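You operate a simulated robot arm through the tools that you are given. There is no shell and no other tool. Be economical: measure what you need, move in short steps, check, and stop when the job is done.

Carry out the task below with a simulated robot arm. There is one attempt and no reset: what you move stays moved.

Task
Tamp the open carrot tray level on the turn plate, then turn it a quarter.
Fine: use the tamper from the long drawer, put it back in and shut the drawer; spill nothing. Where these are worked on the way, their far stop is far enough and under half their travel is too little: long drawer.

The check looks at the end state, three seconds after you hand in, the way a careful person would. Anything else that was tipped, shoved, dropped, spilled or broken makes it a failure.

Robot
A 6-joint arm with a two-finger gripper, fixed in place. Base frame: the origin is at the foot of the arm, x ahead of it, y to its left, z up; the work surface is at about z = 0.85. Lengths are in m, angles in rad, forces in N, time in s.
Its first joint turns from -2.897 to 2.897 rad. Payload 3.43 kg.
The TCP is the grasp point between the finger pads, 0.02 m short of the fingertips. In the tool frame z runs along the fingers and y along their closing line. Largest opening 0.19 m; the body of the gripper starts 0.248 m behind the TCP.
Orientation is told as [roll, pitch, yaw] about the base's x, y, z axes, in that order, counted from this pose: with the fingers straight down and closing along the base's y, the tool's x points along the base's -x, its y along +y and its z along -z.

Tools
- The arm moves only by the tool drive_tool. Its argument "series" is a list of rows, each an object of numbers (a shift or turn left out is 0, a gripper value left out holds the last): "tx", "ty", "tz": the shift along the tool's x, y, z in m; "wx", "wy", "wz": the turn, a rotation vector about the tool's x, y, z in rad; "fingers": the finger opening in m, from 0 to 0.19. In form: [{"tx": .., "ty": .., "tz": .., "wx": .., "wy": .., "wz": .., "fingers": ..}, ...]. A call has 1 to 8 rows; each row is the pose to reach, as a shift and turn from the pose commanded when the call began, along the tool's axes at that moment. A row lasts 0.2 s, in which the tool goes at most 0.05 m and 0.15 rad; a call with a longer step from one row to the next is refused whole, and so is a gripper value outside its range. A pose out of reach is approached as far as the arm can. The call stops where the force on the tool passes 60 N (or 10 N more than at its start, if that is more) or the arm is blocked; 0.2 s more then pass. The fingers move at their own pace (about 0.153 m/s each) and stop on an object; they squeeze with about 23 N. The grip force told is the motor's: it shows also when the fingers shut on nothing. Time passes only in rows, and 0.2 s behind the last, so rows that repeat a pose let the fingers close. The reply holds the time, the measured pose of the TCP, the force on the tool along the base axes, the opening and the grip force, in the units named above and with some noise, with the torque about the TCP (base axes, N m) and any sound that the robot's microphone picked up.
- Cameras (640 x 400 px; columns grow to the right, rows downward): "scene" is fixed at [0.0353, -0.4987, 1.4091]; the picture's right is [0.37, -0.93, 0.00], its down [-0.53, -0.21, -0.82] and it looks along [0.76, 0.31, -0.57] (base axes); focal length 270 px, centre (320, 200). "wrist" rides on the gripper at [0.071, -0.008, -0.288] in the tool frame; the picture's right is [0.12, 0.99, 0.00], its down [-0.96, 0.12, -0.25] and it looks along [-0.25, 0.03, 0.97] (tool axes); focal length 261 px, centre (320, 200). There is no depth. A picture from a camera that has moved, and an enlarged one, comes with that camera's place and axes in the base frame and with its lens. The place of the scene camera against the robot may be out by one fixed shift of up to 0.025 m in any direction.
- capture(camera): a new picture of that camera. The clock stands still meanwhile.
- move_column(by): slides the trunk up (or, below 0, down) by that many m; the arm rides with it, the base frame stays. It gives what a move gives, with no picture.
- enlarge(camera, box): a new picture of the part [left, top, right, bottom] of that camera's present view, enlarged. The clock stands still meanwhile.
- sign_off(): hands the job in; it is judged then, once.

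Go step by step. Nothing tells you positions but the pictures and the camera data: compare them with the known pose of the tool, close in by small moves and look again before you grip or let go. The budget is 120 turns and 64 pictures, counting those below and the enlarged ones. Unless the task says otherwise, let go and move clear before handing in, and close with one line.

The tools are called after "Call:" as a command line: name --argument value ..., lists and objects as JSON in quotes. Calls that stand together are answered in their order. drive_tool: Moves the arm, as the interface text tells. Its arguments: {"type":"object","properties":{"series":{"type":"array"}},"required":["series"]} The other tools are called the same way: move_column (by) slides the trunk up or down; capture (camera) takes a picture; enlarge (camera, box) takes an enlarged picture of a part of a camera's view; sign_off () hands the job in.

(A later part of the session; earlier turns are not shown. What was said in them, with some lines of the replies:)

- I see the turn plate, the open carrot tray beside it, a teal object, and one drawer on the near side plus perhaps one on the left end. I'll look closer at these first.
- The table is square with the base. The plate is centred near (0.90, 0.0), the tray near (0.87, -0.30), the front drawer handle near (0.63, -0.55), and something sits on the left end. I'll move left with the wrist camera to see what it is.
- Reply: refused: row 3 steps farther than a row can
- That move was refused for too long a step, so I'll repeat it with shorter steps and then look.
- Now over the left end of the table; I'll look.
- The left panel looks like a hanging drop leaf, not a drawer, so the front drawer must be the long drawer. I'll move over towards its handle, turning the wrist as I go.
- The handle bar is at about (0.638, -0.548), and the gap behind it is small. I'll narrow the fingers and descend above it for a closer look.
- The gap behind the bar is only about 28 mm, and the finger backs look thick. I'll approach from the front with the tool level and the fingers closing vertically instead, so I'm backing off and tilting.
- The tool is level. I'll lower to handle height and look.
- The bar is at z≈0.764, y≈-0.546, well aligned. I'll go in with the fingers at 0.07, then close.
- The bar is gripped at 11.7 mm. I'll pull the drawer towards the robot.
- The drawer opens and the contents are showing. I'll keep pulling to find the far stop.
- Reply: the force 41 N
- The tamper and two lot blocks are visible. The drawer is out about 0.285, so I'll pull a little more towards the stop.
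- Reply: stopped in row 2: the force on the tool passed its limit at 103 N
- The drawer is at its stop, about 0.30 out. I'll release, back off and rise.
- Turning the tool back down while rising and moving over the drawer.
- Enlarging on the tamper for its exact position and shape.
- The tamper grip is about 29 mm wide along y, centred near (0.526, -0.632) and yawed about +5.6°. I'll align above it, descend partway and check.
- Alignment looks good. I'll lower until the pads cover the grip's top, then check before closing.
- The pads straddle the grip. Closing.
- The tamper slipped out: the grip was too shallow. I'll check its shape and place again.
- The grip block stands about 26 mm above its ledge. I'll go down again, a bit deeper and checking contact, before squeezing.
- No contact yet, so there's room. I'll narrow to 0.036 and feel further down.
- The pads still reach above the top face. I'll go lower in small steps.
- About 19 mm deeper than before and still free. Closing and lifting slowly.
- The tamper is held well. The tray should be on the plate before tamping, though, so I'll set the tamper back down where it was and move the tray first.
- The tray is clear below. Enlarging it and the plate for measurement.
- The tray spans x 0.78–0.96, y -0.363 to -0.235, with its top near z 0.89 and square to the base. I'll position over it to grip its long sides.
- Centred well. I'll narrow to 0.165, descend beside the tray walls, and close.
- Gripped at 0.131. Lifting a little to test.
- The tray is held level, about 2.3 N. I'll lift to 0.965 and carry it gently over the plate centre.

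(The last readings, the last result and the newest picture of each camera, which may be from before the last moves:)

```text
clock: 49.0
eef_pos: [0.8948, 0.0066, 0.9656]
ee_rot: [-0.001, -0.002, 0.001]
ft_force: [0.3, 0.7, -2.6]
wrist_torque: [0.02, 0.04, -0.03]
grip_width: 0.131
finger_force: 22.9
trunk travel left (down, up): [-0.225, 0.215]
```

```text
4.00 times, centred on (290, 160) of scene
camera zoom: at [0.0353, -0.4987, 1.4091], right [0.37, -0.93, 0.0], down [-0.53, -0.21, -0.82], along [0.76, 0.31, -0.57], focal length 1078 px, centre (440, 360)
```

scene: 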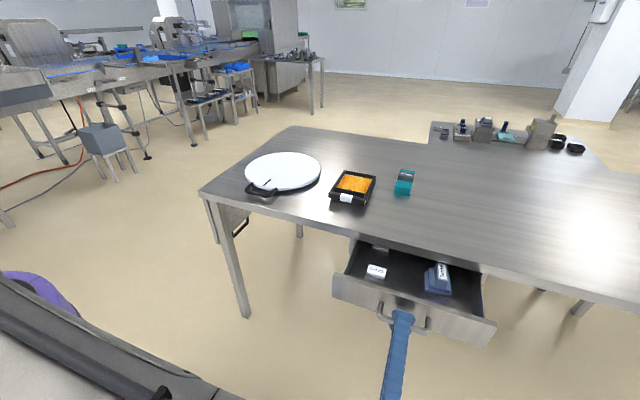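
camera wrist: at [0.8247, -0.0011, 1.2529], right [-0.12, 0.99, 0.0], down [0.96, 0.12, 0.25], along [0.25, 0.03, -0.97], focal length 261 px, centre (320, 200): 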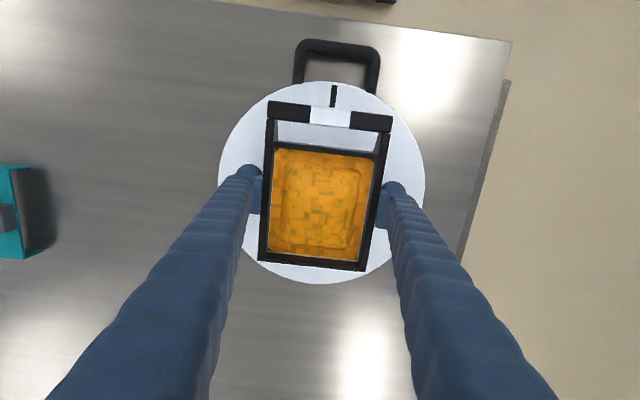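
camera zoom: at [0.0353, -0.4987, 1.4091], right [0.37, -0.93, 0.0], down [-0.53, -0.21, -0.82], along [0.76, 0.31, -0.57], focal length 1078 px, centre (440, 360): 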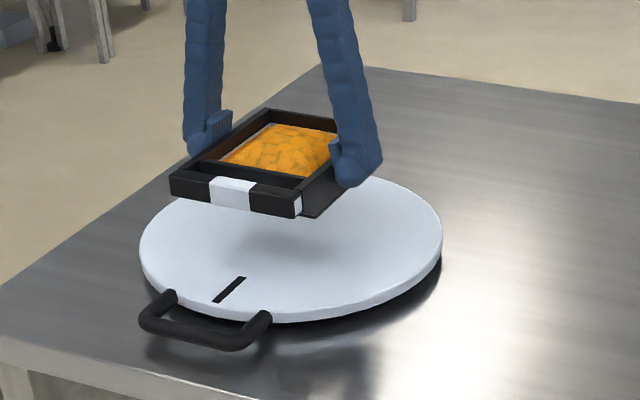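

The tray is centred over the plate. I'll lower it by feel.

Call:
drive_tool --series '[{"tz": 0.012}, {"tz": 0.024}, {"tz": 0.036}, {"tz": 0.044}, {"tz": 0.046}, {"tz": 0.046}]'

Call:
enlarge --camera "scene" --box '[230, 130, 358, 210]'

```text
clock: 50.4
eef_pos: [0.8938, 0.0047, 0.9192]
ee_rot: [0.001, -0.002, 0.0]
ft_force: [-0.4, 0.3, -2.4]
wrist_torque: [0.02, 0.04, 0.0]
grip_width: 0.1309
finger_force: 22.9
trunk travel left (down, up): [-0.225, 0.215]
```

```text
5.00 times, centred on (294, 170) of scene
camera zoom: at [0.0353, -0.4987, 1.4091], right [0.37, -0.93, 0.0], down [-0.53, -0.21, -0.82], along [0.76, 0.31, -0.57], focal length 1348 px, centre (450, 350)
```

zoom: 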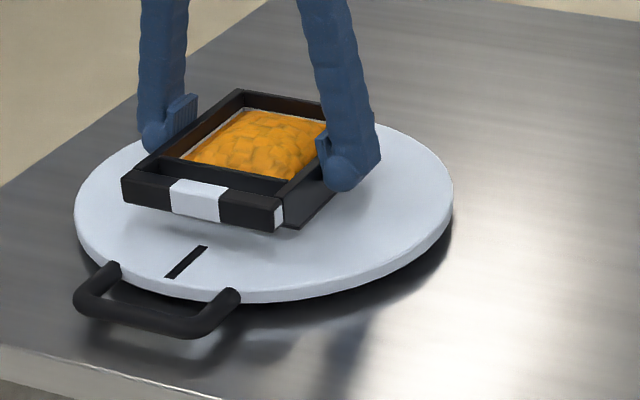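

Call:
drive_tool --series '[{"tz": 0.003}, {"tz": 0.006}, {"tz": 0.006}]'

Call:
drive_tool --series '[{"tz": 0.002}, {"tz": 0.004}, {"tz": 0.004}]'

Call:
drive_tool --series '[{"tz": 0.001}, {"tz": 0.002}, {"tz": 0.002}]'

```text
clock: 51.2
eef_pos: [0.8941, 0.0054, 0.9134]
ee_rot: [0.0, -0.001, 0.001]
ft_force: [0.5, -1.0, -2.7]
wrist_torque: [-0.01, 0.0, -0.04]
grip_width: 0.1304
finger_force: 23.1
trunk travel left (down, up): [-0.225, 0.215]
```

```text
clock: 52.0
eef_pos: [0.894, 0.0039, 0.9101]
ee_rot: [-0.001, -0.001, 0.001]
ft_force: [-0.3, 0.7, -2.7]
wrist_torque: [0.0, 0.01, -0.01]
grip_width: 0.1304
finger_force: 23.0
trunk travel left (down, up): [-0.225, 0.215]
```

```text
clock: 52.8
eef_pos: [0.8932, 0.0043, 0.908]
ee_rot: [0.001, -0.001, 0.0]
ft_force: [0.6, 0.1, -2.1]
wrist_torque: [-0.03, 0.02, 0.0]
grip_width: 0.1307
finger_force: 22.8
trunk travel left (down, up): [-0.225, 0.215]
```

Call:
drive_tool --series '[{"tz": 0.0015}, {"tz": 0.003}, {"tz": 0.003}]'

Call:
drive_tool --series '[{"tz": 0.001}, {"tz": 0.002}, {"tz": 0.002}]'

Call:
enlarge --camera "scene" --box '[230, 130, 358, 210]'

```text
clock: 53.6
eef_pos: [0.8952, 0.0057, 0.9051]
ee_rot: [-0.001, -0.004, 0.001]
ft_force: [-1.4, 0.2, 7.8]
wrist_torque: [-0.02, 0.13, 0.02]
grip_width: 0.1304
finger_force: 22.5
trunk travel left (down, up): [-0.225, 0.215]
```

```text
clock: 54.4
eef_pos: [0.8953, 0.0054, 0.9053]
ee_rot: [-0.002, -0.006, 0.001]
ft_force: [-0.4, -1.1, 27.1]
wrist_torque: [-0.05, 0.65, 0.0]
grip_width: 0.1306
finger_force: 22.7
trunk travel left (down, up): [-0.225, 0.215]
```

```text
5.00 times, centred on (294, 170) of scene
camera zoom: at [0.0353, -0.4987, 1.4091], right [0.37, -0.93, 0.0], down [-0.53, -0.21, -0.82], along [0.76, 0.31, -0.57], focal length 1348 px, centre (450, 350)
```

zoom: 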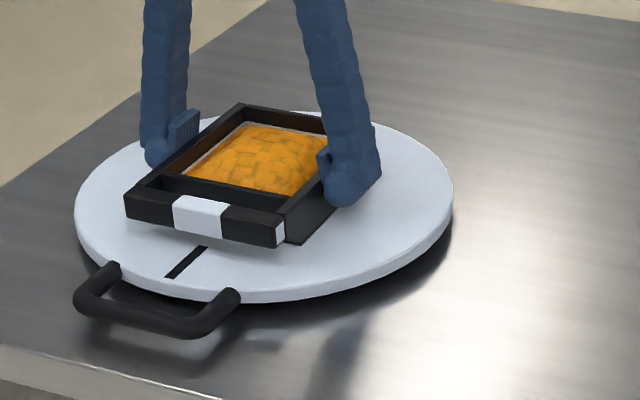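

The tray rests on the plate (top ≈ 0.876). I'll relieve, release, rise and return to the tamper.

Call:
drive_tool --series '[{"tz": -0.003}, {"tz": -0.003, "fingers": 0.15}, {"tz": -0.003, "fingers": 0.165}, {"tz": -0.03}, {"tz": -0.075}, {"tz": -0.12}, {"tz": -0.165}, {"tz": -0.21}]'

Call:
drive_tool --series '[{"tx": 0.023, "ty": -0.04}, {"tx": 0.046, "ty": -0.08}, {"tx": 0.069, "ty": -0.12}, {"tx": 0.092, "ty": -0.16}, {"tx": 0.115, "ty": -0.2}, {"tx": 0.138, "ty": -0.24}, {"tx": 0.161, "ty": -0.28}, {"tx": 0.184, "ty": -0.32}]'

Call:
drive_tool --series '[{"tx": 0.023, "ty": -0.04, "fingers": 0.055}, {"tx": 0.046, "ty": -0.08}, {"tx": 0.069, "ty": -0.12}, {"tx": 0.092, "ty": -0.16}, {"tx": 0.115, "ty": -0.2}, {"tx": 0.138, "ty": -0.24}, {"tx": 0.161, "ty": -0.28, "wz": -0.05}, {"tx": 0.184, "ty": -0.318, "wz": -0.103}]'

Call:
enlarge --camera "wrist" --box '[240, 110, 400, 210]'

Call:
enlarge --camera "scene" --box '[210, 110, 370, 210]'

```text
clock: 56.2
eef_pos: [0.8911, 0.0055, 1.1144]
ee_rot: [0.0, -0.002, -0.001]
ft_force: [0.7, 0.1, 0.0]
wrist_torque: [-0.01, 0.0, 0.0]
grip_width: 0.1647
finger_force: 0.0
trunk travel left (down, up): [-0.225, 0.215]
```

```text
clock: 58.0
eef_pos: [0.7109, -0.3164, 1.1105]
ee_rot: [-0.001, -0.004, 0.001]
ft_force: [-0.9, -0.5, -0.1]
wrist_torque: [0.01, -0.02, 0.0]
grip_width: 0.165
finger_force: 0.1
trunk travel left (down, up): [-0.225, 0.215]
```

```text
clock: 59.8
eef_pos: [0.5248, -0.6358, 1.1087]
ee_rot: [-0.001, -0.002, 0.105]
ft_force: [-0.6, -0.7, -0.4]
wrist_torque: [-0.01, -0.07, 0.03]
grip_width: 0.0549
finger_force: 0.0
trunk travel left (down, up): [-0.225, 0.215]
```

```text
4.00 times, centred on (320, 160) of wrist
camera zoom: at [0.455, -0.6508, 1.3965], right [-0.22, 0.98, 0.0], down [0.94, 0.21, 0.25], along [0.24, 0.06, -0.97], focal length 1043 px, centre (320, 360)
```

zoom: 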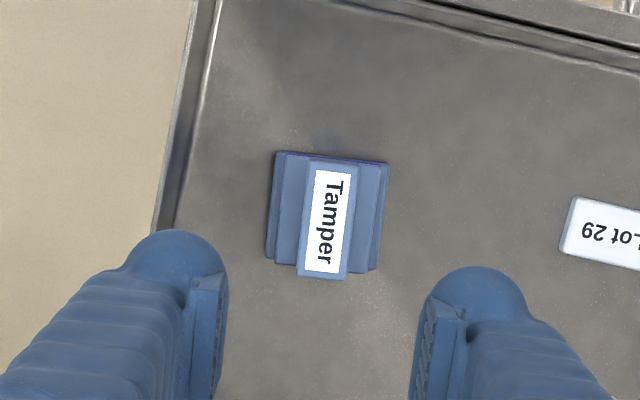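

```text
4.00 times, centred on (290, 160) of scene
camera zoom: at [0.0353, -0.4987, 1.4091], right [0.37, -0.93, 0.0], down [-0.53, -0.21, -0.82], along [0.76, 0.31, -0.57], focal length 1078 px, centre (440, 360)
```

zoom: 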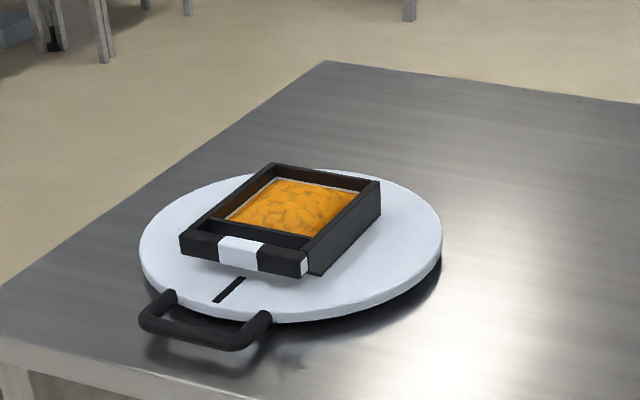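

The tray sits well. Now I'll re-pick the tamper with the same deep grip.

Call:
drive_tool --series '[{"ty": 0.004, "tz": 0.045}, {"ty": 0.004, "tz": 0.09}, {"ty": 0.004, "tz": 0.135}, {"ty": 0.004, "tz": 0.18}, {"ty": 0.004, "tz": 0.225}, {"ty": 0.004, "tz": 0.27}, {"ty": 0.004, "tz": 0.305}, {"ty": 0.004, "tz": 0.324, "fingers": 0.04}]'

Call:
drive_tool --series '[{"fingers": 0.037}, {"tz": 0.008}, {"tz": 0.016}, {"tz": 0.019}, {"tz": 0.019, "fingers": 0.0}, {"tz": 0.019}, {"tz": 0.019}]'

Call:
drive_tool --series '[{"tz": -0.01}, {"tz": -0.03}, {"tz": -0.06}, {"tz": -0.1}, {"tz": -0.14}, {"tz": -0.18}, {"tz": -0.22}, {"tz": -0.26}]'

```text
clock: 61.6
eef_pos: [0.5254, -0.6287, 0.7853]
ee_rot: [-0.001, -0.002, 0.102]
ft_force: [0.3, 0.1, -0.3]
wrist_torque: [-0.01, 0.04, -0.01]
grip_width: 0.0402
finger_force: 0.1
trunk travel left (down, up): [-0.225, 0.215]
```

```text
clock: 63.2
eef_pos: [0.5268, -0.6296, 0.7697]
ee_rot: [0.001, -0.004, 0.103]
ft_force: [1.0, -0.2, 3.4]
wrist_torque: [0.02, -0.08, -0.02]
grip_width: 0.0291
finger_force: 22.7
trunk travel left (down, up): [-0.225, 0.215]
```

```text
clock: 65.0
eef_pos: [0.524, -0.6316, 1.0288]
ee_rot: [0.0, -0.004, 0.104]
ft_force: [-0.4, 0.1, -1.4]
wrist_torque: [-0.03, -0.06, -0.02]
grip_width: 0.0289
finger_force: 22.9
trunk travel left (down, up): [-0.225, 0.215]
```

The tamper is held. I'll carry it over the tray, squaring the yaw.

Call:
drive_tool --series '[{"tx": -0.028, "ty": 0.037, "tz": -0.005}, {"tx": -0.056, "ty": 0.074, "tz": -0.01}, {"tx": -0.084, "ty": 0.112, "tz": -0.015}, {"tx": -0.111, "ty": 0.149, "tz": -0.02}, {"tx": -0.139, "ty": 0.186, "tz": -0.025, "wz": 0.026}, {"tx": -0.167, "ty": 0.223, "tz": -0.03, "wz": 0.052}, {"tx": -0.195, "ty": 0.26, "tz": -0.03, "wz": 0.078}, {"tx": -0.2225, "ty": 0.2975, "tz": -0.03, "wz": 0.104}]'

Call:
drive_tool --series '[{"tx": -0.024, "ty": 0.04}, {"tx": -0.048, "ty": 0.08}, {"tx": -0.072, "ty": 0.12}, {"tx": -0.096, "ty": 0.16}, {"tx": -0.12, "ty": 0.2}, {"tx": -0.144, "ty": 0.24}, {"tx": -0.168, "ty": 0.28}, {"tx": -0.19, "ty": 0.319}]'

Call:
enlarge --camera "wrist" --box '[200, 60, 440, 210]'

Call:
enlarge --camera "scene" --box '[210, 90, 370, 190]'

```text
clock: 66.8
eef_pos: [0.718, -0.3085, 1.0583]
ee_rot: [0.0, -0.003, -0.002]
ft_force: [-1.3, -0.3, -2.0]
wrist_torque: [-0.03, 0.06, -0.01]
grip_width: 0.0291
finger_force: 23.1
trunk travel left (down, up): [-0.225, 0.215]
```

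```text
clock: 68.6
eef_pos: [0.9077, 0.0102, 1.0589]
ee_rot: [-0.001, 0.0, -0.002]
ft_force: [0.9, 0.3, -1.5]
wrist_torque: [0.0, 0.07, -0.02]
grip_width: 0.0286
finger_force: 23.6
trunk travel left (down, up): [-0.225, 0.215]
```

```text
2.67 times, centred on (320, 135) of wrist
camera zoom: at [0.839, 0.0037, 1.345], right [-0.12, 0.99, 0.0], down [0.96, 0.11, 0.25], along [0.25, 0.03, -0.97], focal length 695 px, centre (320, 373)
```

zoom: 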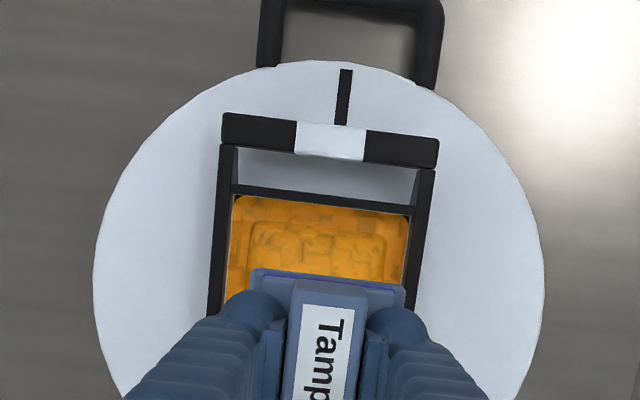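

```text
4.00 times, centred on (290, 140) of scene
camera zoom: at [0.0353, -0.4987, 1.4091], right [0.37, -0.93, 0.0], down [-0.53, -0.21, -0.82], along [0.76, 0.31, -0.57], focal length 1078 px, centre (440, 440)
```

zoom: 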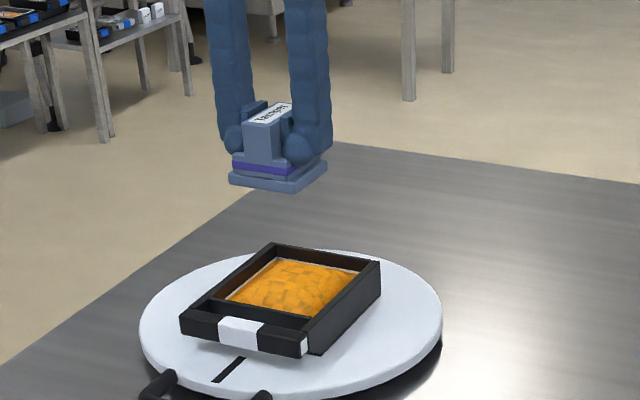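

The tray spans x 0.80–0.98, with the carrots centred near (0.910, 0.007). I'll align and descend to just above the heap.

Call:
drive_tool --series '[{"tx": -0.002, "ty": -0.003, "tz": 0.03}, {"tx": -0.002, "ty": -0.003, "tz": 0.06}, {"tx": -0.002, "ty": -0.003, "tz": 0.085}, {"tx": -0.002, "ty": -0.003, "tz": 0.1}, {"tx": -0.002, "ty": -0.003, "tz": 0.1}]'

Call:
enlarge --camera "scene" --box '[230, 120, 358, 200]'

```text
clock: 69.8
eef_pos: [0.9093, 0.007, 0.9585]
ee_rot: [0.001, -0.001, -0.001]
ft_force: [0.0, -0.4, -0.8]
wrist_torque: [0.0, -0.02, 0.02]
grip_width: 0.0291
finger_force: 23.2
trunk travel left (down, up): [-0.225, 0.215]
```

```text
5.00 times, centred on (294, 160) of scene
camera zoom: at [0.0353, -0.4987, 1.4091], right [0.37, -0.93, 0.0], down [-0.53, -0.21, -0.82], along [0.76, 0.31, -0.57], focal length 1348 px, centre (450, 400)
```

zoom: 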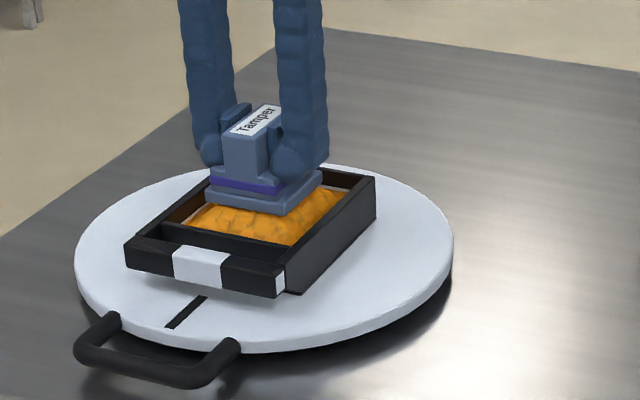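

Well centred. Stepping down by feel.

Call:
drive_tool --series '[{"tz": 0.004}, {"tz": 0.008}, {"tz": 0.012}]'

Call:
drive_tool --series '[{"tz": 0.002}, {"tz": 0.004}, {"tz": 0.006}]'

```text
clock: 70.6
eef_pos: [0.9088, 0.006, 0.9488]
ee_rot: [0.001, -0.003, -0.001]
ft_force: [-0.2, 0.5, -1.9]
wrist_torque: [-0.04, -0.03, -0.03]
grip_width: 0.029
finger_force: 22.8
trunk travel left (down, up): [-0.225, 0.215]
```

```text
clock: 71.4
eef_pos: [0.9089, 0.0044, 0.9414]
ee_rot: [-0.001, -0.001, -0.002]
ft_force: [-0.3, 0.9, -0.4]
wrist_torque: [0.02, -0.06, -0.01]
grip_width: 0.0292
finger_force: 23.2
trunk travel left (down, up): [-0.225, 0.215]
```

Call:
drive_tool --series '[{"tz": 0.002}, {"tz": 0.004}, {"tz": 0.004}]'

Call:
drive_tool --series '[{"tz": 0.002}, {"tz": 0.004}, {"tz": 0.004}]'

```text
clock: 72.2
eef_pos: [0.9105, 0.0054, 0.9383]
ee_rot: [0.0, -0.004, -0.002]
ft_force: [0.9, -1.3, 2.5]
wrist_torque: [0.01, -0.04, 0.01]
grip_width: 0.0287
finger_force: 22.7
trunk travel left (down, up): [-0.225, 0.215]
```

```text
clock: 73.0
eef_pos: [0.9097, 0.0053, 0.9369]
ee_rot: [-0.002, -0.006, -0.002]
ft_force: [3.8, 4.3, 21.4]
wrist_torque: [0.04, -0.07, 0.0]
grip_width: 0.0291
finger_force: 22.9
trunk travel left (down, up): [-0.225, 0.215]
```

In contact at about 21 N. I'll press slightly more and look.

Call:
drive_tool --series '[{"tz": 0.001}, {"tz": 0.002}, {"tz": 0.002}, {"tz": 0.002}]'

Call:
enlarge --camera "scene" --box '[250, 130, 346, 190]'

```text
clock: 74.0
eef_pos: [0.9084, 0.0055, 0.9332]
ee_rot: [-0.001, -0.003, -0.001]
ft_force: [4.9, 3.2, 20.7]
wrist_torque: [0.06, -0.09, 0.03]
grip_width: 0.029
finger_force: 22.7
trunk travel left (down, up): [-0.225, 0.215]
```

```text
6.67 times, centred on (298, 160) of scene
camera zoom: at [0.0353, -0.4987, 1.4091], right [0.37, -0.93, 0.0], down [-0.53, -0.21, -0.82], along [0.76, 0.31, -0.57], focal length 1798 px, centre (467, 467)
```

zoom: 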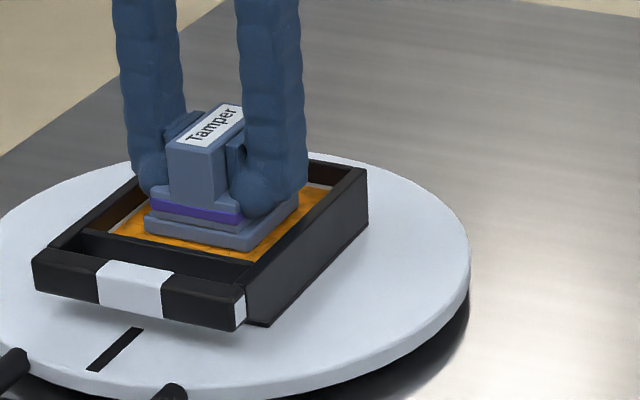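

It's sinking under a steady load of about 20 N. I'll continue pressing until it firms up.

Call:
drive_tool --series '[{"tz": 0.001}, {"tz": 0.002}, {"tz": 0.003}, {"tz": 0.003}]'

Call:
drive_tool --series '[{"tz": 0.001}, {"tz": 0.002}, {"tz": 0.003}, {"tz": 0.003}]'

```text
clock: 75.0
eef_pos: [0.9081, 0.0048, 0.9295]
ee_rot: [-0.001, -0.004, 0.001]
ft_force: [-2.0, 4.4, 20.2]
wrist_torque: [0.08, 0.1, 0.03]
grip_width: 0.0289
finger_force: 22.7
trunk travel left (down, up): [-0.225, 0.215]
```

```text
clock: 76.0
eef_pos: [0.9087, 0.0047, 0.93]
ee_rot: [0.001, -0.008, -0.001]
ft_force: [-1.4, -1.6, 41.1]
wrist_torque: [-0.05, 0.29, -0.02]
grip_width: 0.0289
finger_force: 22.6
trunk travel left (down, up): [-0.225, 0.215]
```

It's firm at 41 N now. I'll lift straight up and inspect the carrots.

Call:
drive_tool --series '[{"tz": 0.001}, {"tz": 0.001}, {"tz": -0.01}, {"tz": -0.03}, {"tz": -0.06}, {"tz": -0.09}, {"tz": -0.09}]'

Call:
enlarge --camera "scene" --box '[250, 120, 346, 180]'

```text
clock: 77.6
eef_pos: [0.9084, 0.0074, 1.013]
ee_rot: [-0.001, -0.003, -0.002]
ft_force: [0.6, -0.6, -1.3]
wrist_torque: [0.01, 0.0, 0.01]
grip_width: 0.0289
finger_force: 23.4
trunk travel left (down, up): [-0.225, 0.215]
```

```text
6.67 times, centred on (298, 150) of scene
camera zoom: at [0.0353, -0.4987, 1.4091], right [0.37, -0.93, 0.0], down [-0.53, -0.21, -0.82], along [0.76, 0.31, -0.57], focal length 1798 px, centre (467, 533)
```

zoom: 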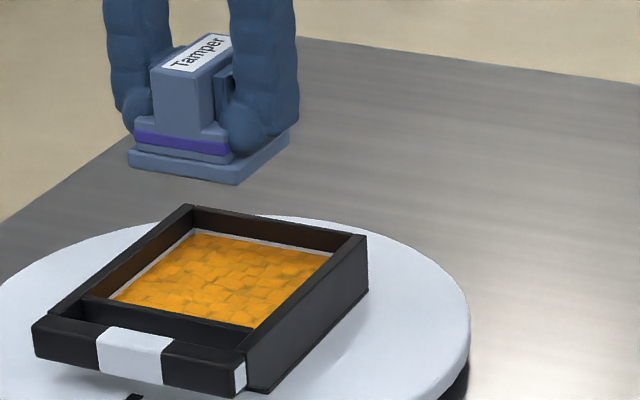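

The carrots are level, with nothing spilled. Now I'll take the tamper back over the drawer.

Call:
drive_tool --series '[{"tx": 0.01, "ty": -0.015, "tz": -0.035}, {"tx": 0.034, "ty": -0.055, "tz": -0.045}, {"tx": 0.058, "ty": -0.095, "tz": -0.045}, {"tx": 0.082, "ty": -0.135, "tz": -0.045}, {"tx": 0.106, "ty": -0.175, "tz": -0.045}, {"tx": 0.13, "ty": -0.215, "tz": -0.045}, {"tx": 0.154, "ty": -0.255, "tz": -0.045}, {"tx": 0.178, "ty": -0.295, "tz": -0.045}]'

Call:
drive_tool --series '[{"tx": 0.025, "ty": -0.042}, {"tx": 0.05, "ty": -0.084}, {"tx": 0.075, "ty": -0.126}, {"tx": 0.1, "ty": -0.168}, {"tx": 0.125, "ty": -0.21}, {"tx": 0.15, "ty": -0.252}, {"tx": 0.178, "ty": -0.294}, {"tx": 0.204, "ty": -0.336}]'

Call:
drive_tool --series '[{"tz": 0.045}, {"tz": 0.09}, {"tz": 0.135}, {"tz": 0.18}, {"tz": 0.215}, {"tz": 0.24}, {"tz": 0.255}, {"tz": 0.255}]'

Call:
capture --camera "wrist"

```text
clock: 79.4
eef_pos: [0.7313, -0.291, 1.0603]
ee_rot: [0.0, -0.003, -0.001]
ft_force: [0.2, 0.7, -2.2]
wrist_torque: [0.02, -0.01, 0.0]
grip_width: 0.0286
finger_force: 23.2
trunk travel left (down, up): [-0.225, 0.215]
```

```text
refused: row 7 steps farther than a row can; nothing moved
```

```text
clock: 80.5
eef_pos: [0.733, -0.291, 0.8825]
ee_rot: [-0.001, -0.005, 0.0]
ft_force: [-3.4, 1.0, 11.9]
wrist_torque: [0.1, 0.22, 0.09]
grip_width: 0.0291
finger_force: 22.6
trunk travel left (down, up): [-0.225, 0.215]
stopped in row 5: the force on the tool passed its limit at 125 N (the readings are from after the stop); the commanded pose is now the measured one
```

```text
18 pictures are left
camera wrist: at [0.6623, -0.2985, 1.1683], right [-0.12, 0.99, 0.0], down [0.96, 0.12, 0.25], along [0.25, 0.03, -0.97], focal length 261 px, centre (320, 200)
```

wrist: 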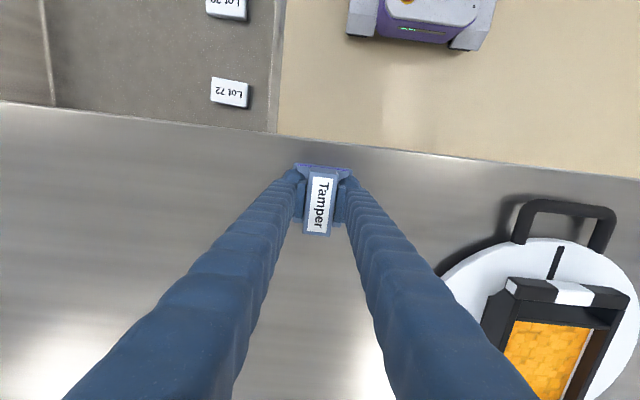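

My batching mistake: the sideways move was refused, so the descent ran over bare table and pressed the tamper onto it (125 N peak). It's still held upright and nothing else was touched. I'll raise it, then do the moves one at a time.

Call:
drive_tool --series '[{"tz": -0.02}, {"tz": -0.06}, {"tz": -0.1}, {"tz": -0.14}, {"tz": -0.178}]'

```text
clock: 81.7
eef_pos: [0.7292, -0.2916, 1.0591]
ee_rot: [-0.001, -0.001, 0.0]
ft_force: [0.0, 0.5, 0.5]
wrist_torque: [0.0, -0.03, 0.01]
grip_width: 0.0289
finger_force: 23.0
trunk travel left (down, up): [-0.225, 0.215]
```

Call:
drive_tool --series '[{"tx": 0.025, "ty": -0.042}, {"tx": 0.05, "ty": -0.084}, {"tx": 0.075, "ty": -0.126}, {"tx": 0.1, "ty": -0.168}, {"tx": 0.125, "ty": -0.21}, {"tx": 0.15, "ty": -0.252}, {"tx": 0.175, "ty": -0.294}, {"tx": 0.2, "ty": -0.336}]'

Call:
capture --camera "wrist"

```text
clock: 83.5
eef_pos: [0.5303, -0.6266, 1.0565]
ee_rot: [0.002, -0.003, -0.001]
ft_force: [-0.2, 0.0, -1.5]
wrist_torque: [0.04, -0.06, 0.0]
grip_width: 0.0289
finger_force: 23.0
trunk travel left (down, up): [-0.225, 0.215]
```

```text
17 pictures are left
camera wrist: at [0.4605, -0.6344, 1.3438], right [-0.12, 0.99, 0.0], down [0.96, 0.11, 0.25], along [0.25, 0.03, -0.97], focal length 261 px, centre (320, 200)
```

wrist: 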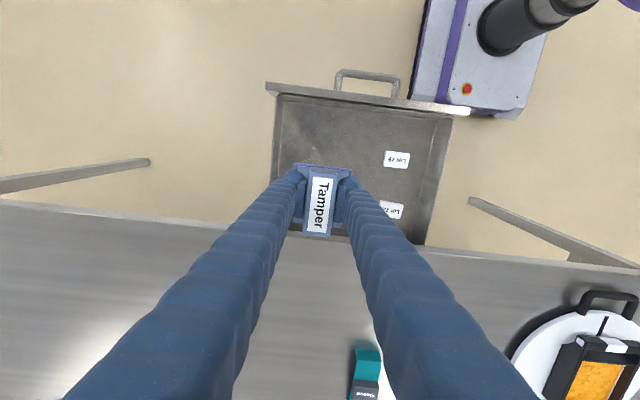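

It's over the drawer at its original spot. Descending.

Call:
drive_tool --series '[{"tx": 0.003, "ty": -0.003, "tz": 0.045}, {"tx": 0.003, "ty": -0.003, "tz": 0.09}, {"tx": 0.003, "ty": -0.003, "tz": 0.135}, {"tx": 0.003, "ty": -0.003, "tz": 0.18}, {"tx": 0.003, "ty": -0.003, "tz": 0.225}, {"tx": 0.003, "ty": -0.003, "tz": 0.26}, {"tx": 0.003, "ty": -0.003, "tz": 0.277}, {"tx": 0.003, "ty": -0.003, "tz": 0.28}]'

```text
clock: 85.3
eef_pos: [0.5293, -0.6302, 0.7798]
ee_rot: [0.001, -0.002, -0.001]
ft_force: [0.3, 0.3, -2.0]
wrist_torque: [0.03, -0.01, 0.0]
grip_width: 0.0289
finger_force: 23.2
trunk travel left (down, up): [-0.225, 0.215]
```

Call:
drive_tool --series '[{"tz": 0.003}, {"tz": 0.006}, {"tz": 0.009}, {"tz": 0.009}]'

```text
clock: 86.3
eef_pos: [0.5293, -0.6293, 0.7696]
ee_rot: [0.0, -0.001, -0.002]
ft_force: [0.0, 0.0, -1.0]
wrist_torque: [0.0, -0.03, 0.01]
grip_width: 0.0288
finger_force: 22.8
trunk travel left (down, up): [-0.225, 0.215]
```

Call:
drive_tool --series '[{"tz": 0.002}, {"tz": 0.004}, {"tz": 0.004}]'

Call:
drive_tool --series '[{"tz": 0.002}, {"tz": 0.004}, {"tz": 0.004}]'

```text
clock: 87.1
eef_pos: [0.5295, -0.6302, 0.7644]
ee_rot: [0.0, -0.001, -0.002]
ft_force: [-0.3, 0.7, -0.5]
wrist_torque: [0.0, 0.04, 0.03]
grip_width: 0.0292
finger_force: 23.8
trunk travel left (down, up): [-0.225, 0.215]
```

```text
clock: 87.9
eef_pos: [0.5289, -0.6304, 0.7612]
ee_rot: [-0.001, 0.0, -0.001]
ft_force: [0.1, -0.1, -1.3]
wrist_torque: [-0.01, 0.0, -0.03]
grip_width: 0.0285
finger_force: 23.3
trunk travel left (down, up): [-0.225, 0.215]
```

Call:
drive_tool --series '[{"tz": 0.002}, {"tz": 0.004}, {"tz": 0.004}]'

Call:
drive_tool --series '[{"tz": 0.001}, {"tz": 0.002}, {"tz": 0.002}]'

```text
clock: 88.7
eef_pos: [0.5284, -0.6313, 0.7608]
ee_rot: [-0.003, -0.005, 0.001]
ft_force: [1.9, 5.8, 35.5]
wrist_torque: [0.23, 0.06, 0.02]
grip_width: 0.0288
finger_force: 23.0
trunk travel left (down, up): [-0.225, 0.215]
```

```text
clock: 89.4
eef_pos: [0.5324, -0.6325, 0.7599]
ee_rot: [-0.004, -0.007, 0.002]
ft_force: [1.1, 0.3, 20.7]
wrist_torque: [0.61, 0.27, -0.15]
grip_width: 0.0291
finger_force: 23.1
trunk travel left (down, up): [-0.225, 0.215]
stopped in row 3: the force on the tool passed its limit at 61 N (the readings are from after the stop); the commanded pose is now the measured one
```

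Seated on the drawer floor. I'll ease up a hair, open and rise.

Call:
drive_tool --series '[{"tz": -0.001}, {"tz": -0.001, "fingers": 0.04}, {"tz": -0.001, "fingers": 0.045}, {"tz": -0.03}, {"tz": -0.075}, {"tz": -0.12}, {"tz": -0.165}, {"tz": -0.2}]'

Call:
capture --camera "scene"

```text
clock: 91.2
eef_pos: [0.5308, -0.6297, 0.9576]
ee_rot: [-0.005, -0.004, -0.002]
ft_force: [0.6, 0.3, -0.8]
wrist_torque: [-0.05, -0.03, 0.02]
grip_width: 0.045
finger_force: 0.1
trunk travel left (down, up): [-0.225, 0.215]
```

```text
16 pictures are left
```

scene: 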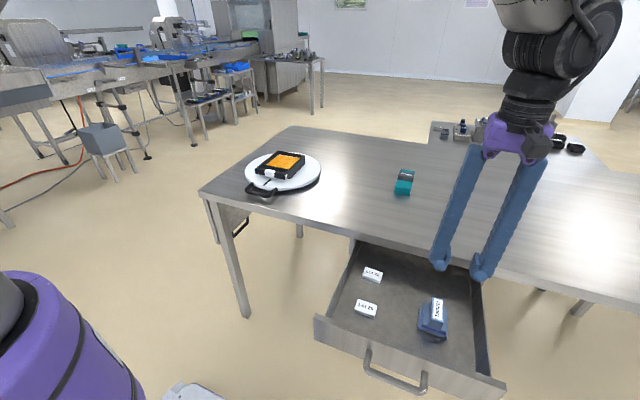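

The tamper is back in the drawer. I'll move in front of the drawer with closed fingers to push it shut.

Call:
drive_tool --series '[{"tx": 0.045, "ty": 0.013, "fingers": 0.0}, {"tx": 0.09, "ty": 0.026}, {"tx": 0.135, "ty": 0.039}, {"tx": 0.18, "ty": 0.052}, {"tx": 0.225, "ty": 0.066}, {"tx": 0.271, "ty": 0.08}, {"tx": 0.271, "ty": 0.08}]'

```text
clock: 92.8
eef_pos: [0.2579, -0.5478, 0.957]
ee_rot: [-0.002, -0.006, 0.0]
ft_force: [0.0, 0.2, -0.2]
wrist_torque: [-0.03, -0.02, 0.02]
grip_width: 0.0001
finger_force: 22.7
trunk travel left (down, up): [-0.225, 0.215]
```

Call:
drive_tool --series '[{"tz": 0.045}, {"tz": 0.09}, {"tz": 0.135}, {"tz": 0.18}, {"tz": 0.19}, {"tz": 0.19}]'

Call:
capture --camera "scene"

```text
clock: 94.2
eef_pos: [0.2588, -0.5524, 0.7674]
ee_rot: [-0.004, -0.006, 0.001]
ft_force: [-0.2, -0.6, 0.0]
wrist_torque: [0.0, -0.02, 0.0]
grip_width: 0.0
finger_force: 22.6
trunk travel left (down, up): [-0.225, 0.215]
```

```text
15 pictures are left
```

scene: 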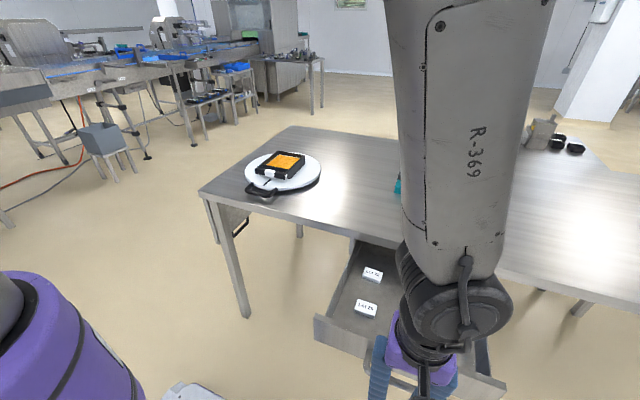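

In front of the handle bar. Pushing gently in.

Call:
drive_tool --series '[{"tx": -0.02}, {"tx": -0.04}, {"tx": -0.055}, {"tx": -0.07}, {"tx": -0.09}, {"tx": -0.11}, {"tx": -0.13}, {"tx": -0.15}]'

Call:
drive_tool --series '[{"tx": -0.02}, {"tx": -0.04}, {"tx": -0.06}, {"tx": -0.08}, {"tx": -0.1}, {"tx": -0.12}, {"tx": -0.14}, {"tx": -0.16}]'

```text
clock: 96.0
eef_pos: [0.4086, -0.5521, 0.7669]
ee_rot: [-0.004, -0.005, 0.0]
ft_force: [0.0, 0.5, -0.4]
wrist_torque: [-0.03, 0.02, 0.02]
grip_width: 0.0001
finger_force: 33.9
trunk travel left (down, up): [-0.225, 0.215]
```

```text
clock: 97.8
eef_pos: [0.5699, -0.5514, 0.7677]
ee_rot: [-0.004, -0.005, -0.002]
ft_force: [0.4, -0.2, 0.1]
wrist_torque: [0.0, 0.0, -0.03]
grip_width: 0.0002
finger_force: 34.2
trunk travel left (down, up): [-0.225, 0.215]
```

Call:
drive_tool --series '[{"tx": -0.01}, {"tx": -0.02}, {"tx": -0.03}, {"tx": -0.036}, {"tx": -0.041}, {"tx": -0.046}]'

Call:
capture --camera "scene"

```text
clock: 99.3
eef_pos: [0.6057, -0.5501, 0.7646]
ee_rot: [0.007, 0.011, -0.002]
ft_force: [-8.3, 0.1, -6.5]
wrist_torque: [-0.02, 0.23, 0.12]
grip_width: 0.0
finger_force: 34.6
trunk travel left (down, up): [-0.225, 0.215]
stopped in row 6: the force on the tool passed its limit at 62 N (the readings are from after the stop); the commanded pose is now the measured one
```

```text
14 pictures are left
```

scene: 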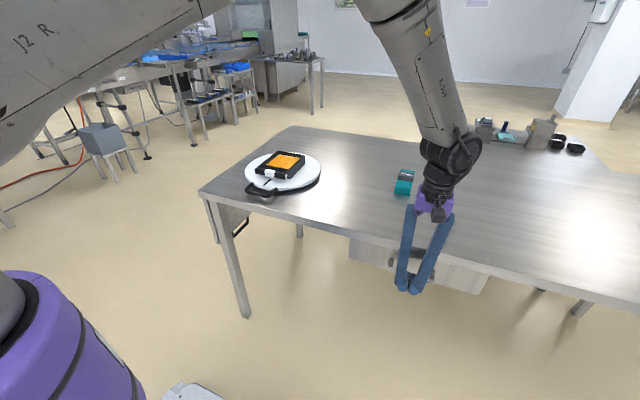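

The drawer is shut. I'll back off, rise, and head to the plate handle.

Call:
drive_tool --series '[{"tx": 0.03}, {"tx": 0.05, "tz": -0.03}, {"tx": 0.05, "tz": -0.075}, {"tx": 0.05, "tz": -0.12}, {"tx": 0.05, "tz": -0.165}, {"tx": 0.05, "tz": -0.21}, {"tx": 0.05, "tz": -0.255}, {"tx": 0.05, "tz": -0.3}]'

Call:
enlarge --camera "scene" --box '[340, 190, 500, 290]'

```text
clock: 101.1
eef_pos: [0.5606, -0.5508, 1.0653]
ee_rot: [0.005, 0.005, -0.002]
ft_force: [-0.6, -1.5, -0.7]
wrist_torque: [-0.03, -0.03, 0.01]
grip_width: 0.0
finger_force: 34.8
trunk travel left (down, up): [-0.225, 0.215]
```

```text
4.00 times, centred on (420, 240) of scene
camera zoom: at [0.0353, -0.4987, 1.4091], right [0.37, -0.93, 0.0], down [-0.53, -0.21, -0.82], along [0.76, 0.31, -0.57], focal length 1078 px, centre (-80, 40)
```

zoom: 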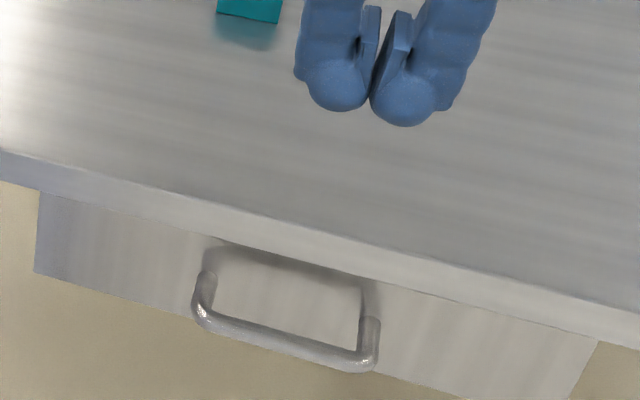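

The drawer looks identical to its starting state: fully closed. Moving to above the plate handle, opening the fingers.

Call:
drive_tool --series '[{"tx": -0.011, "ty": 0.043, "fingers": 0.19}, {"tx": -0.022, "ty": 0.086}, {"tx": -0.033, "ty": 0.129}, {"tx": -0.044, "ty": 0.172}, {"tx": -0.055, "ty": 0.215}, {"tx": -0.066, "ty": 0.258}, {"tx": -0.077, "ty": 0.301}, {"tx": -0.088, "ty": 0.344}]'

Call:
drive_tool --series '[{"tx": -0.011, "ty": 0.043}, {"tx": -0.022, "ty": 0.086}, {"tx": -0.033, "ty": 0.129}, {"tx": -0.044, "ty": 0.172}, {"tx": -0.055, "ty": 0.215}, {"tx": -0.055, "ty": 0.215}]'

Call:
capture --camera "wrist"

```text
clock: 102.9
eef_pos: [0.6498, -0.2072, 1.0675]
ee_rot: [0.003, 0.005, -0.002]
ft_force: [0.2, 0.5, 0.2]
wrist_torque: [-0.03, 0.02, 0.0]
grip_width: 0.19
finger_force: 0.1
trunk travel left (down, up): [-0.225, 0.215]
```

```text
clock: 104.3
eef_pos: [0.7044, 0.0074, 1.0675]
ee_rot: [0.004, 0.004, -0.002]
ft_force: [0.8, 0.8, 0.2]
wrist_torque: [-0.05, 0.0, 0.01]
grip_width: 0.1899
finger_force: 0.0
trunk travel left (down, up): [-0.225, 0.215]
```

```text
12 pictures are left
camera wrist: at [0.6366, -0.0011, 1.3546], right [-0.12, 0.99, 0.0], down [0.96, 0.11, 0.24], along [0.24, 0.03, -0.97], focal length 261 px, centre (320, 200)
```

wrist: 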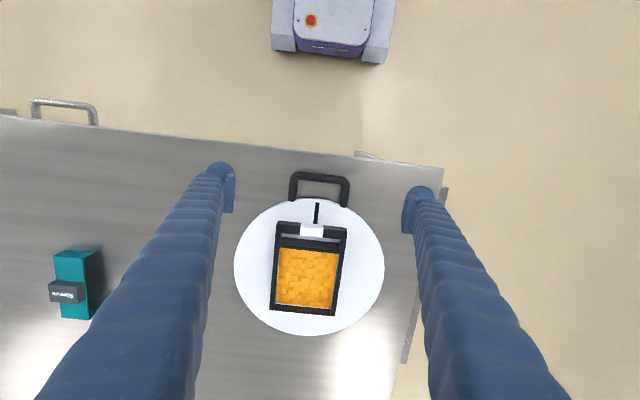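

The handle loop is centred near (0.733, 0.011) with outer width about 0.113. I'll straddle it and grip both legs sideways.

Call:
drive_tool --series '[{"tx": -0.013, "ty": 0.002, "tz": 0.03}, {"tx": -0.026, "ty": 0.003, "tz": 0.06, "fingers": 0.16}, {"tx": -0.026, "ty": 0.003, "tz": 0.1}, {"tx": -0.026, "ty": 0.003, "tz": 0.14}, {"tx": -0.026, "ty": 0.003, "tz": 0.17}, {"tx": -0.026, "ty": 0.003, "tz": 0.188}, {"tx": -0.026, "ty": 0.003, "tz": 0.188}]'

Call:
enlarge --camera "scene" --box '[210, 130, 338, 210]'

```text
clock: 105.9
eef_pos: [0.7291, 0.0112, 0.88]
ee_rot: [0.004, 0.006, 0.0]
ft_force: [-0.1, 0.7, 0.8]
wrist_torque: [-0.01, -0.01, -0.03]
grip_width: 0.1602
finger_force: 0.2
trunk travel left (down, up): [-0.225, 0.215]
```

```text
5.00 times, centred on (274, 170) of scene
camera zoom: at [0.0353, -0.4987, 1.4091], right [0.37, -0.93, 0.0], down [-0.53, -0.21, -0.82], along [0.76, 0.31, -0.57], focal length 1348 px, centre (550, 350)
```

zoom: 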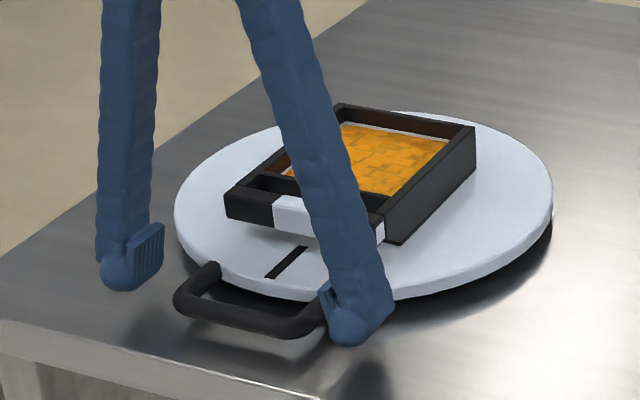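

Closing on the handle legs.

Call:
drive_tool --series '[{"tz": 0.003, "fingers": 0.14}, {"tz": 0.003, "fingers": 0.125}, {"tz": 0.003, "fingers": 0.09}, {"tz": 0.003, "fingers": 0.09}, {"tz": 0.003, "fingers": 0.09}]'

```text
clock: 107.1
eef_pos: [0.7281, 0.0103, 0.8772]
ee_rot: [0.005, 0.004, -0.001]
ft_force: [0.0, -13.6, 1.0]
wrist_torque: [-0.6, 0.06, 0.21]
grip_width: 0.1141
finger_force: 44.7
trunk travel left (down, up): [-0.225, 0.215]
```

Gripped at 0.114. I'll turn the plate counter-clockwise along the arc, the first eighth now.

Call:
drive_tool --series '[{"tx": -0.0009, "ty": -0.0177, "wz": -0.098}, {"tx": -0.0035, "ty": -0.0353, "wz": -0.196}, {"tx": -0.0078, "ty": -0.0525, "wz": -0.295}, {"tx": -0.0138, "ty": -0.0693, "wz": -0.393}, {"tx": -0.0214, "ty": -0.0853, "wz": -0.491}, {"tx": -0.0305, "ty": -0.1006, "wz": -0.589}, {"tx": -0.0411, "ty": -0.1148, "wz": -0.687}, {"tx": -0.053, "ty": -0.128, "wz": -0.785}]'

Call:
enlarge --camera "scene" --box '[210, 110, 370, 210]'

```text
clock: 108.9
eef_pos: [0.7796, -0.1177, 0.8772]
ee_rot: [0.005, 0.0, 0.783]
ft_force: [-1.8, -14.9, 29.0]
wrist_torque: [0.37, 1.59, -1.88]
grip_width: 0.1142
finger_force: 45.3
trunk travel left (down, up): [-0.225, 0.215]
```

```text
4.00 times, centred on (290, 160) of scene
camera zoom: at [0.0353, -0.4987, 1.4091], right [0.37, -0.93, 0.0], down [-0.53, -0.21, -0.82], along [0.76, 0.31, -0.57], focal length 1078 px, centre (440, 360)
```

zoom: 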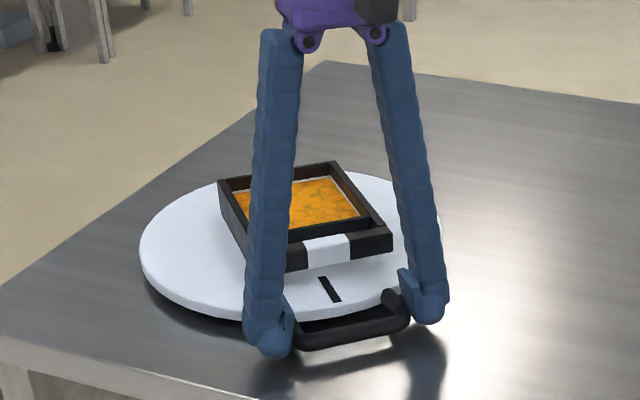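

Turning well and the tray stays put. Continuing the second eighth.

Call:
drive_tool --series '[{"tx": -0.0009, "ty": -0.0177, "wz": -0.098, "tz": -0.001}, {"tx": -0.0035, "ty": -0.0353, "wz": -0.196, "tz": -0.001}, {"tx": -0.0078, "ty": -0.0525, "wz": -0.295, "tz": -0.001}, {"tx": -0.0138, "ty": -0.0693, "wz": -0.393, "tz": -0.001}, {"tx": -0.0214, "ty": -0.0853, "wz": -0.491, "tz": -0.001}, {"tx": -0.0305, "ty": -0.1006, "wz": -0.589, "tz": -0.001}, {"tx": -0.0411, "ty": -0.1148, "wz": -0.687, "tz": -0.001}, {"tx": -0.053, "ty": -0.128, "wz": -0.785, "tz": -0.001}]'

Call:
enlarge --camera "scene" --box '[210, 110, 370, 210]'

```text
clock: 110.7
eef_pos: [0.908, -0.1712, 0.8767]
ee_rot: [0.003, -0.003, 1.569]
ft_force: [4.3, -8.7, 19.6]
wrist_torque: [-0.89, 0.73, -0.94]
grip_width: 0.1141
finger_force: 44.3
trunk travel left (down, up): [-0.225, 0.215]
```

```text
4.00 times, centred on (290, 160) of scene
camera zoom: at [0.0353, -0.4987, 1.4091], right [0.37, -0.93, 0.0], down [-0.53, -0.21, -0.82], along [0.76, 0.31, -0.57], focal length 1078 px, centre (440, 360)
```

zoom: 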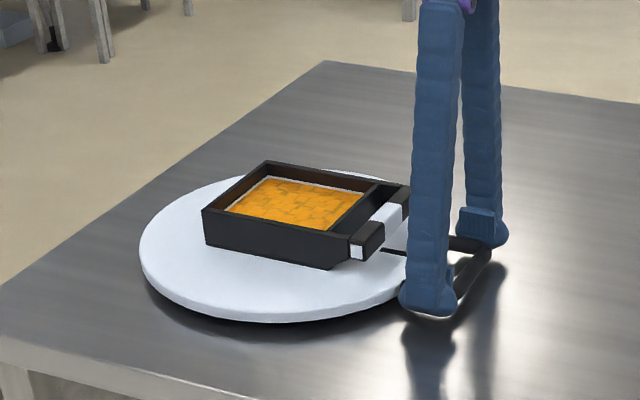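

A full quarter, with the tray square. I'll release, back off radially a touch, and rise clear.

Call:
drive_tool --series '[{"fingers": 0.12}, {"fingers": 0.14}, {"fingers": 0.15}, {"tz": -0.04}, {"tz": -0.085}, {"tz": -0.13}, {"tz": -0.175}, {"tz": -0.22}]'

Call:
capture --camera "wrist"

Call:
capture --camera "scene"

```text
clock: 112.5
eef_pos: [0.9095, -0.1703, 1.0929]
ee_rot: [0.009, -0.004, 1.569]
ft_force: [-0.3, -0.7, 0.0]
wrist_torque: [0.02, -0.01, -0.02]
grip_width: 0.15
finger_force: 0.0
trunk travel left (down, up): [-0.225, 0.215]
```

```text
8 pictures are left
camera wrist: at [0.9205, -0.2411, 1.3798], right [-0.99, -0.12, 0.01], down [-0.11, 0.96, 0.25], along [-0.04, 0.25, -0.97], focal length 261 px, centre (320, 200)
```

wrist: 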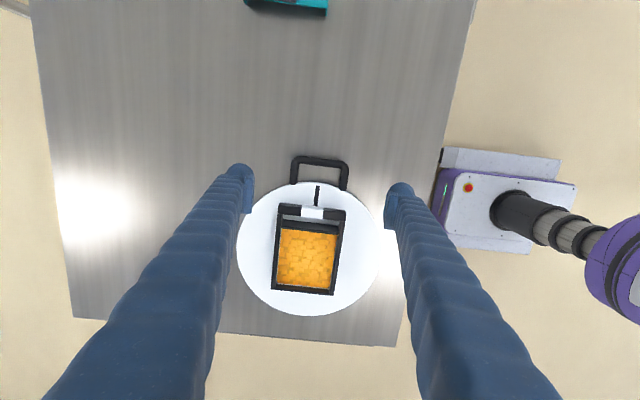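

```text
7 pictures are left
```

scene: 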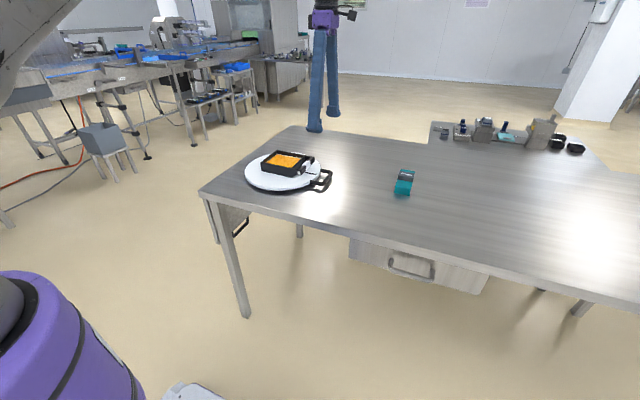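

The tray is level on the plate, the plate has turned a quarter, the drawer is shut and the arm is clear. Handing in.

Call:
sign_off

```text
The job is handed in.
```

I moved the carrot tray onto the turn plate, tamped it level, and turned the plate a quarter counter-clockwise. The tamper is back in the long drawer and the drawer is shut. Nothing spilled that I could see; on the way back I pressed the tamper once onto bare table by mistake (125 N peak), with no damage visible.
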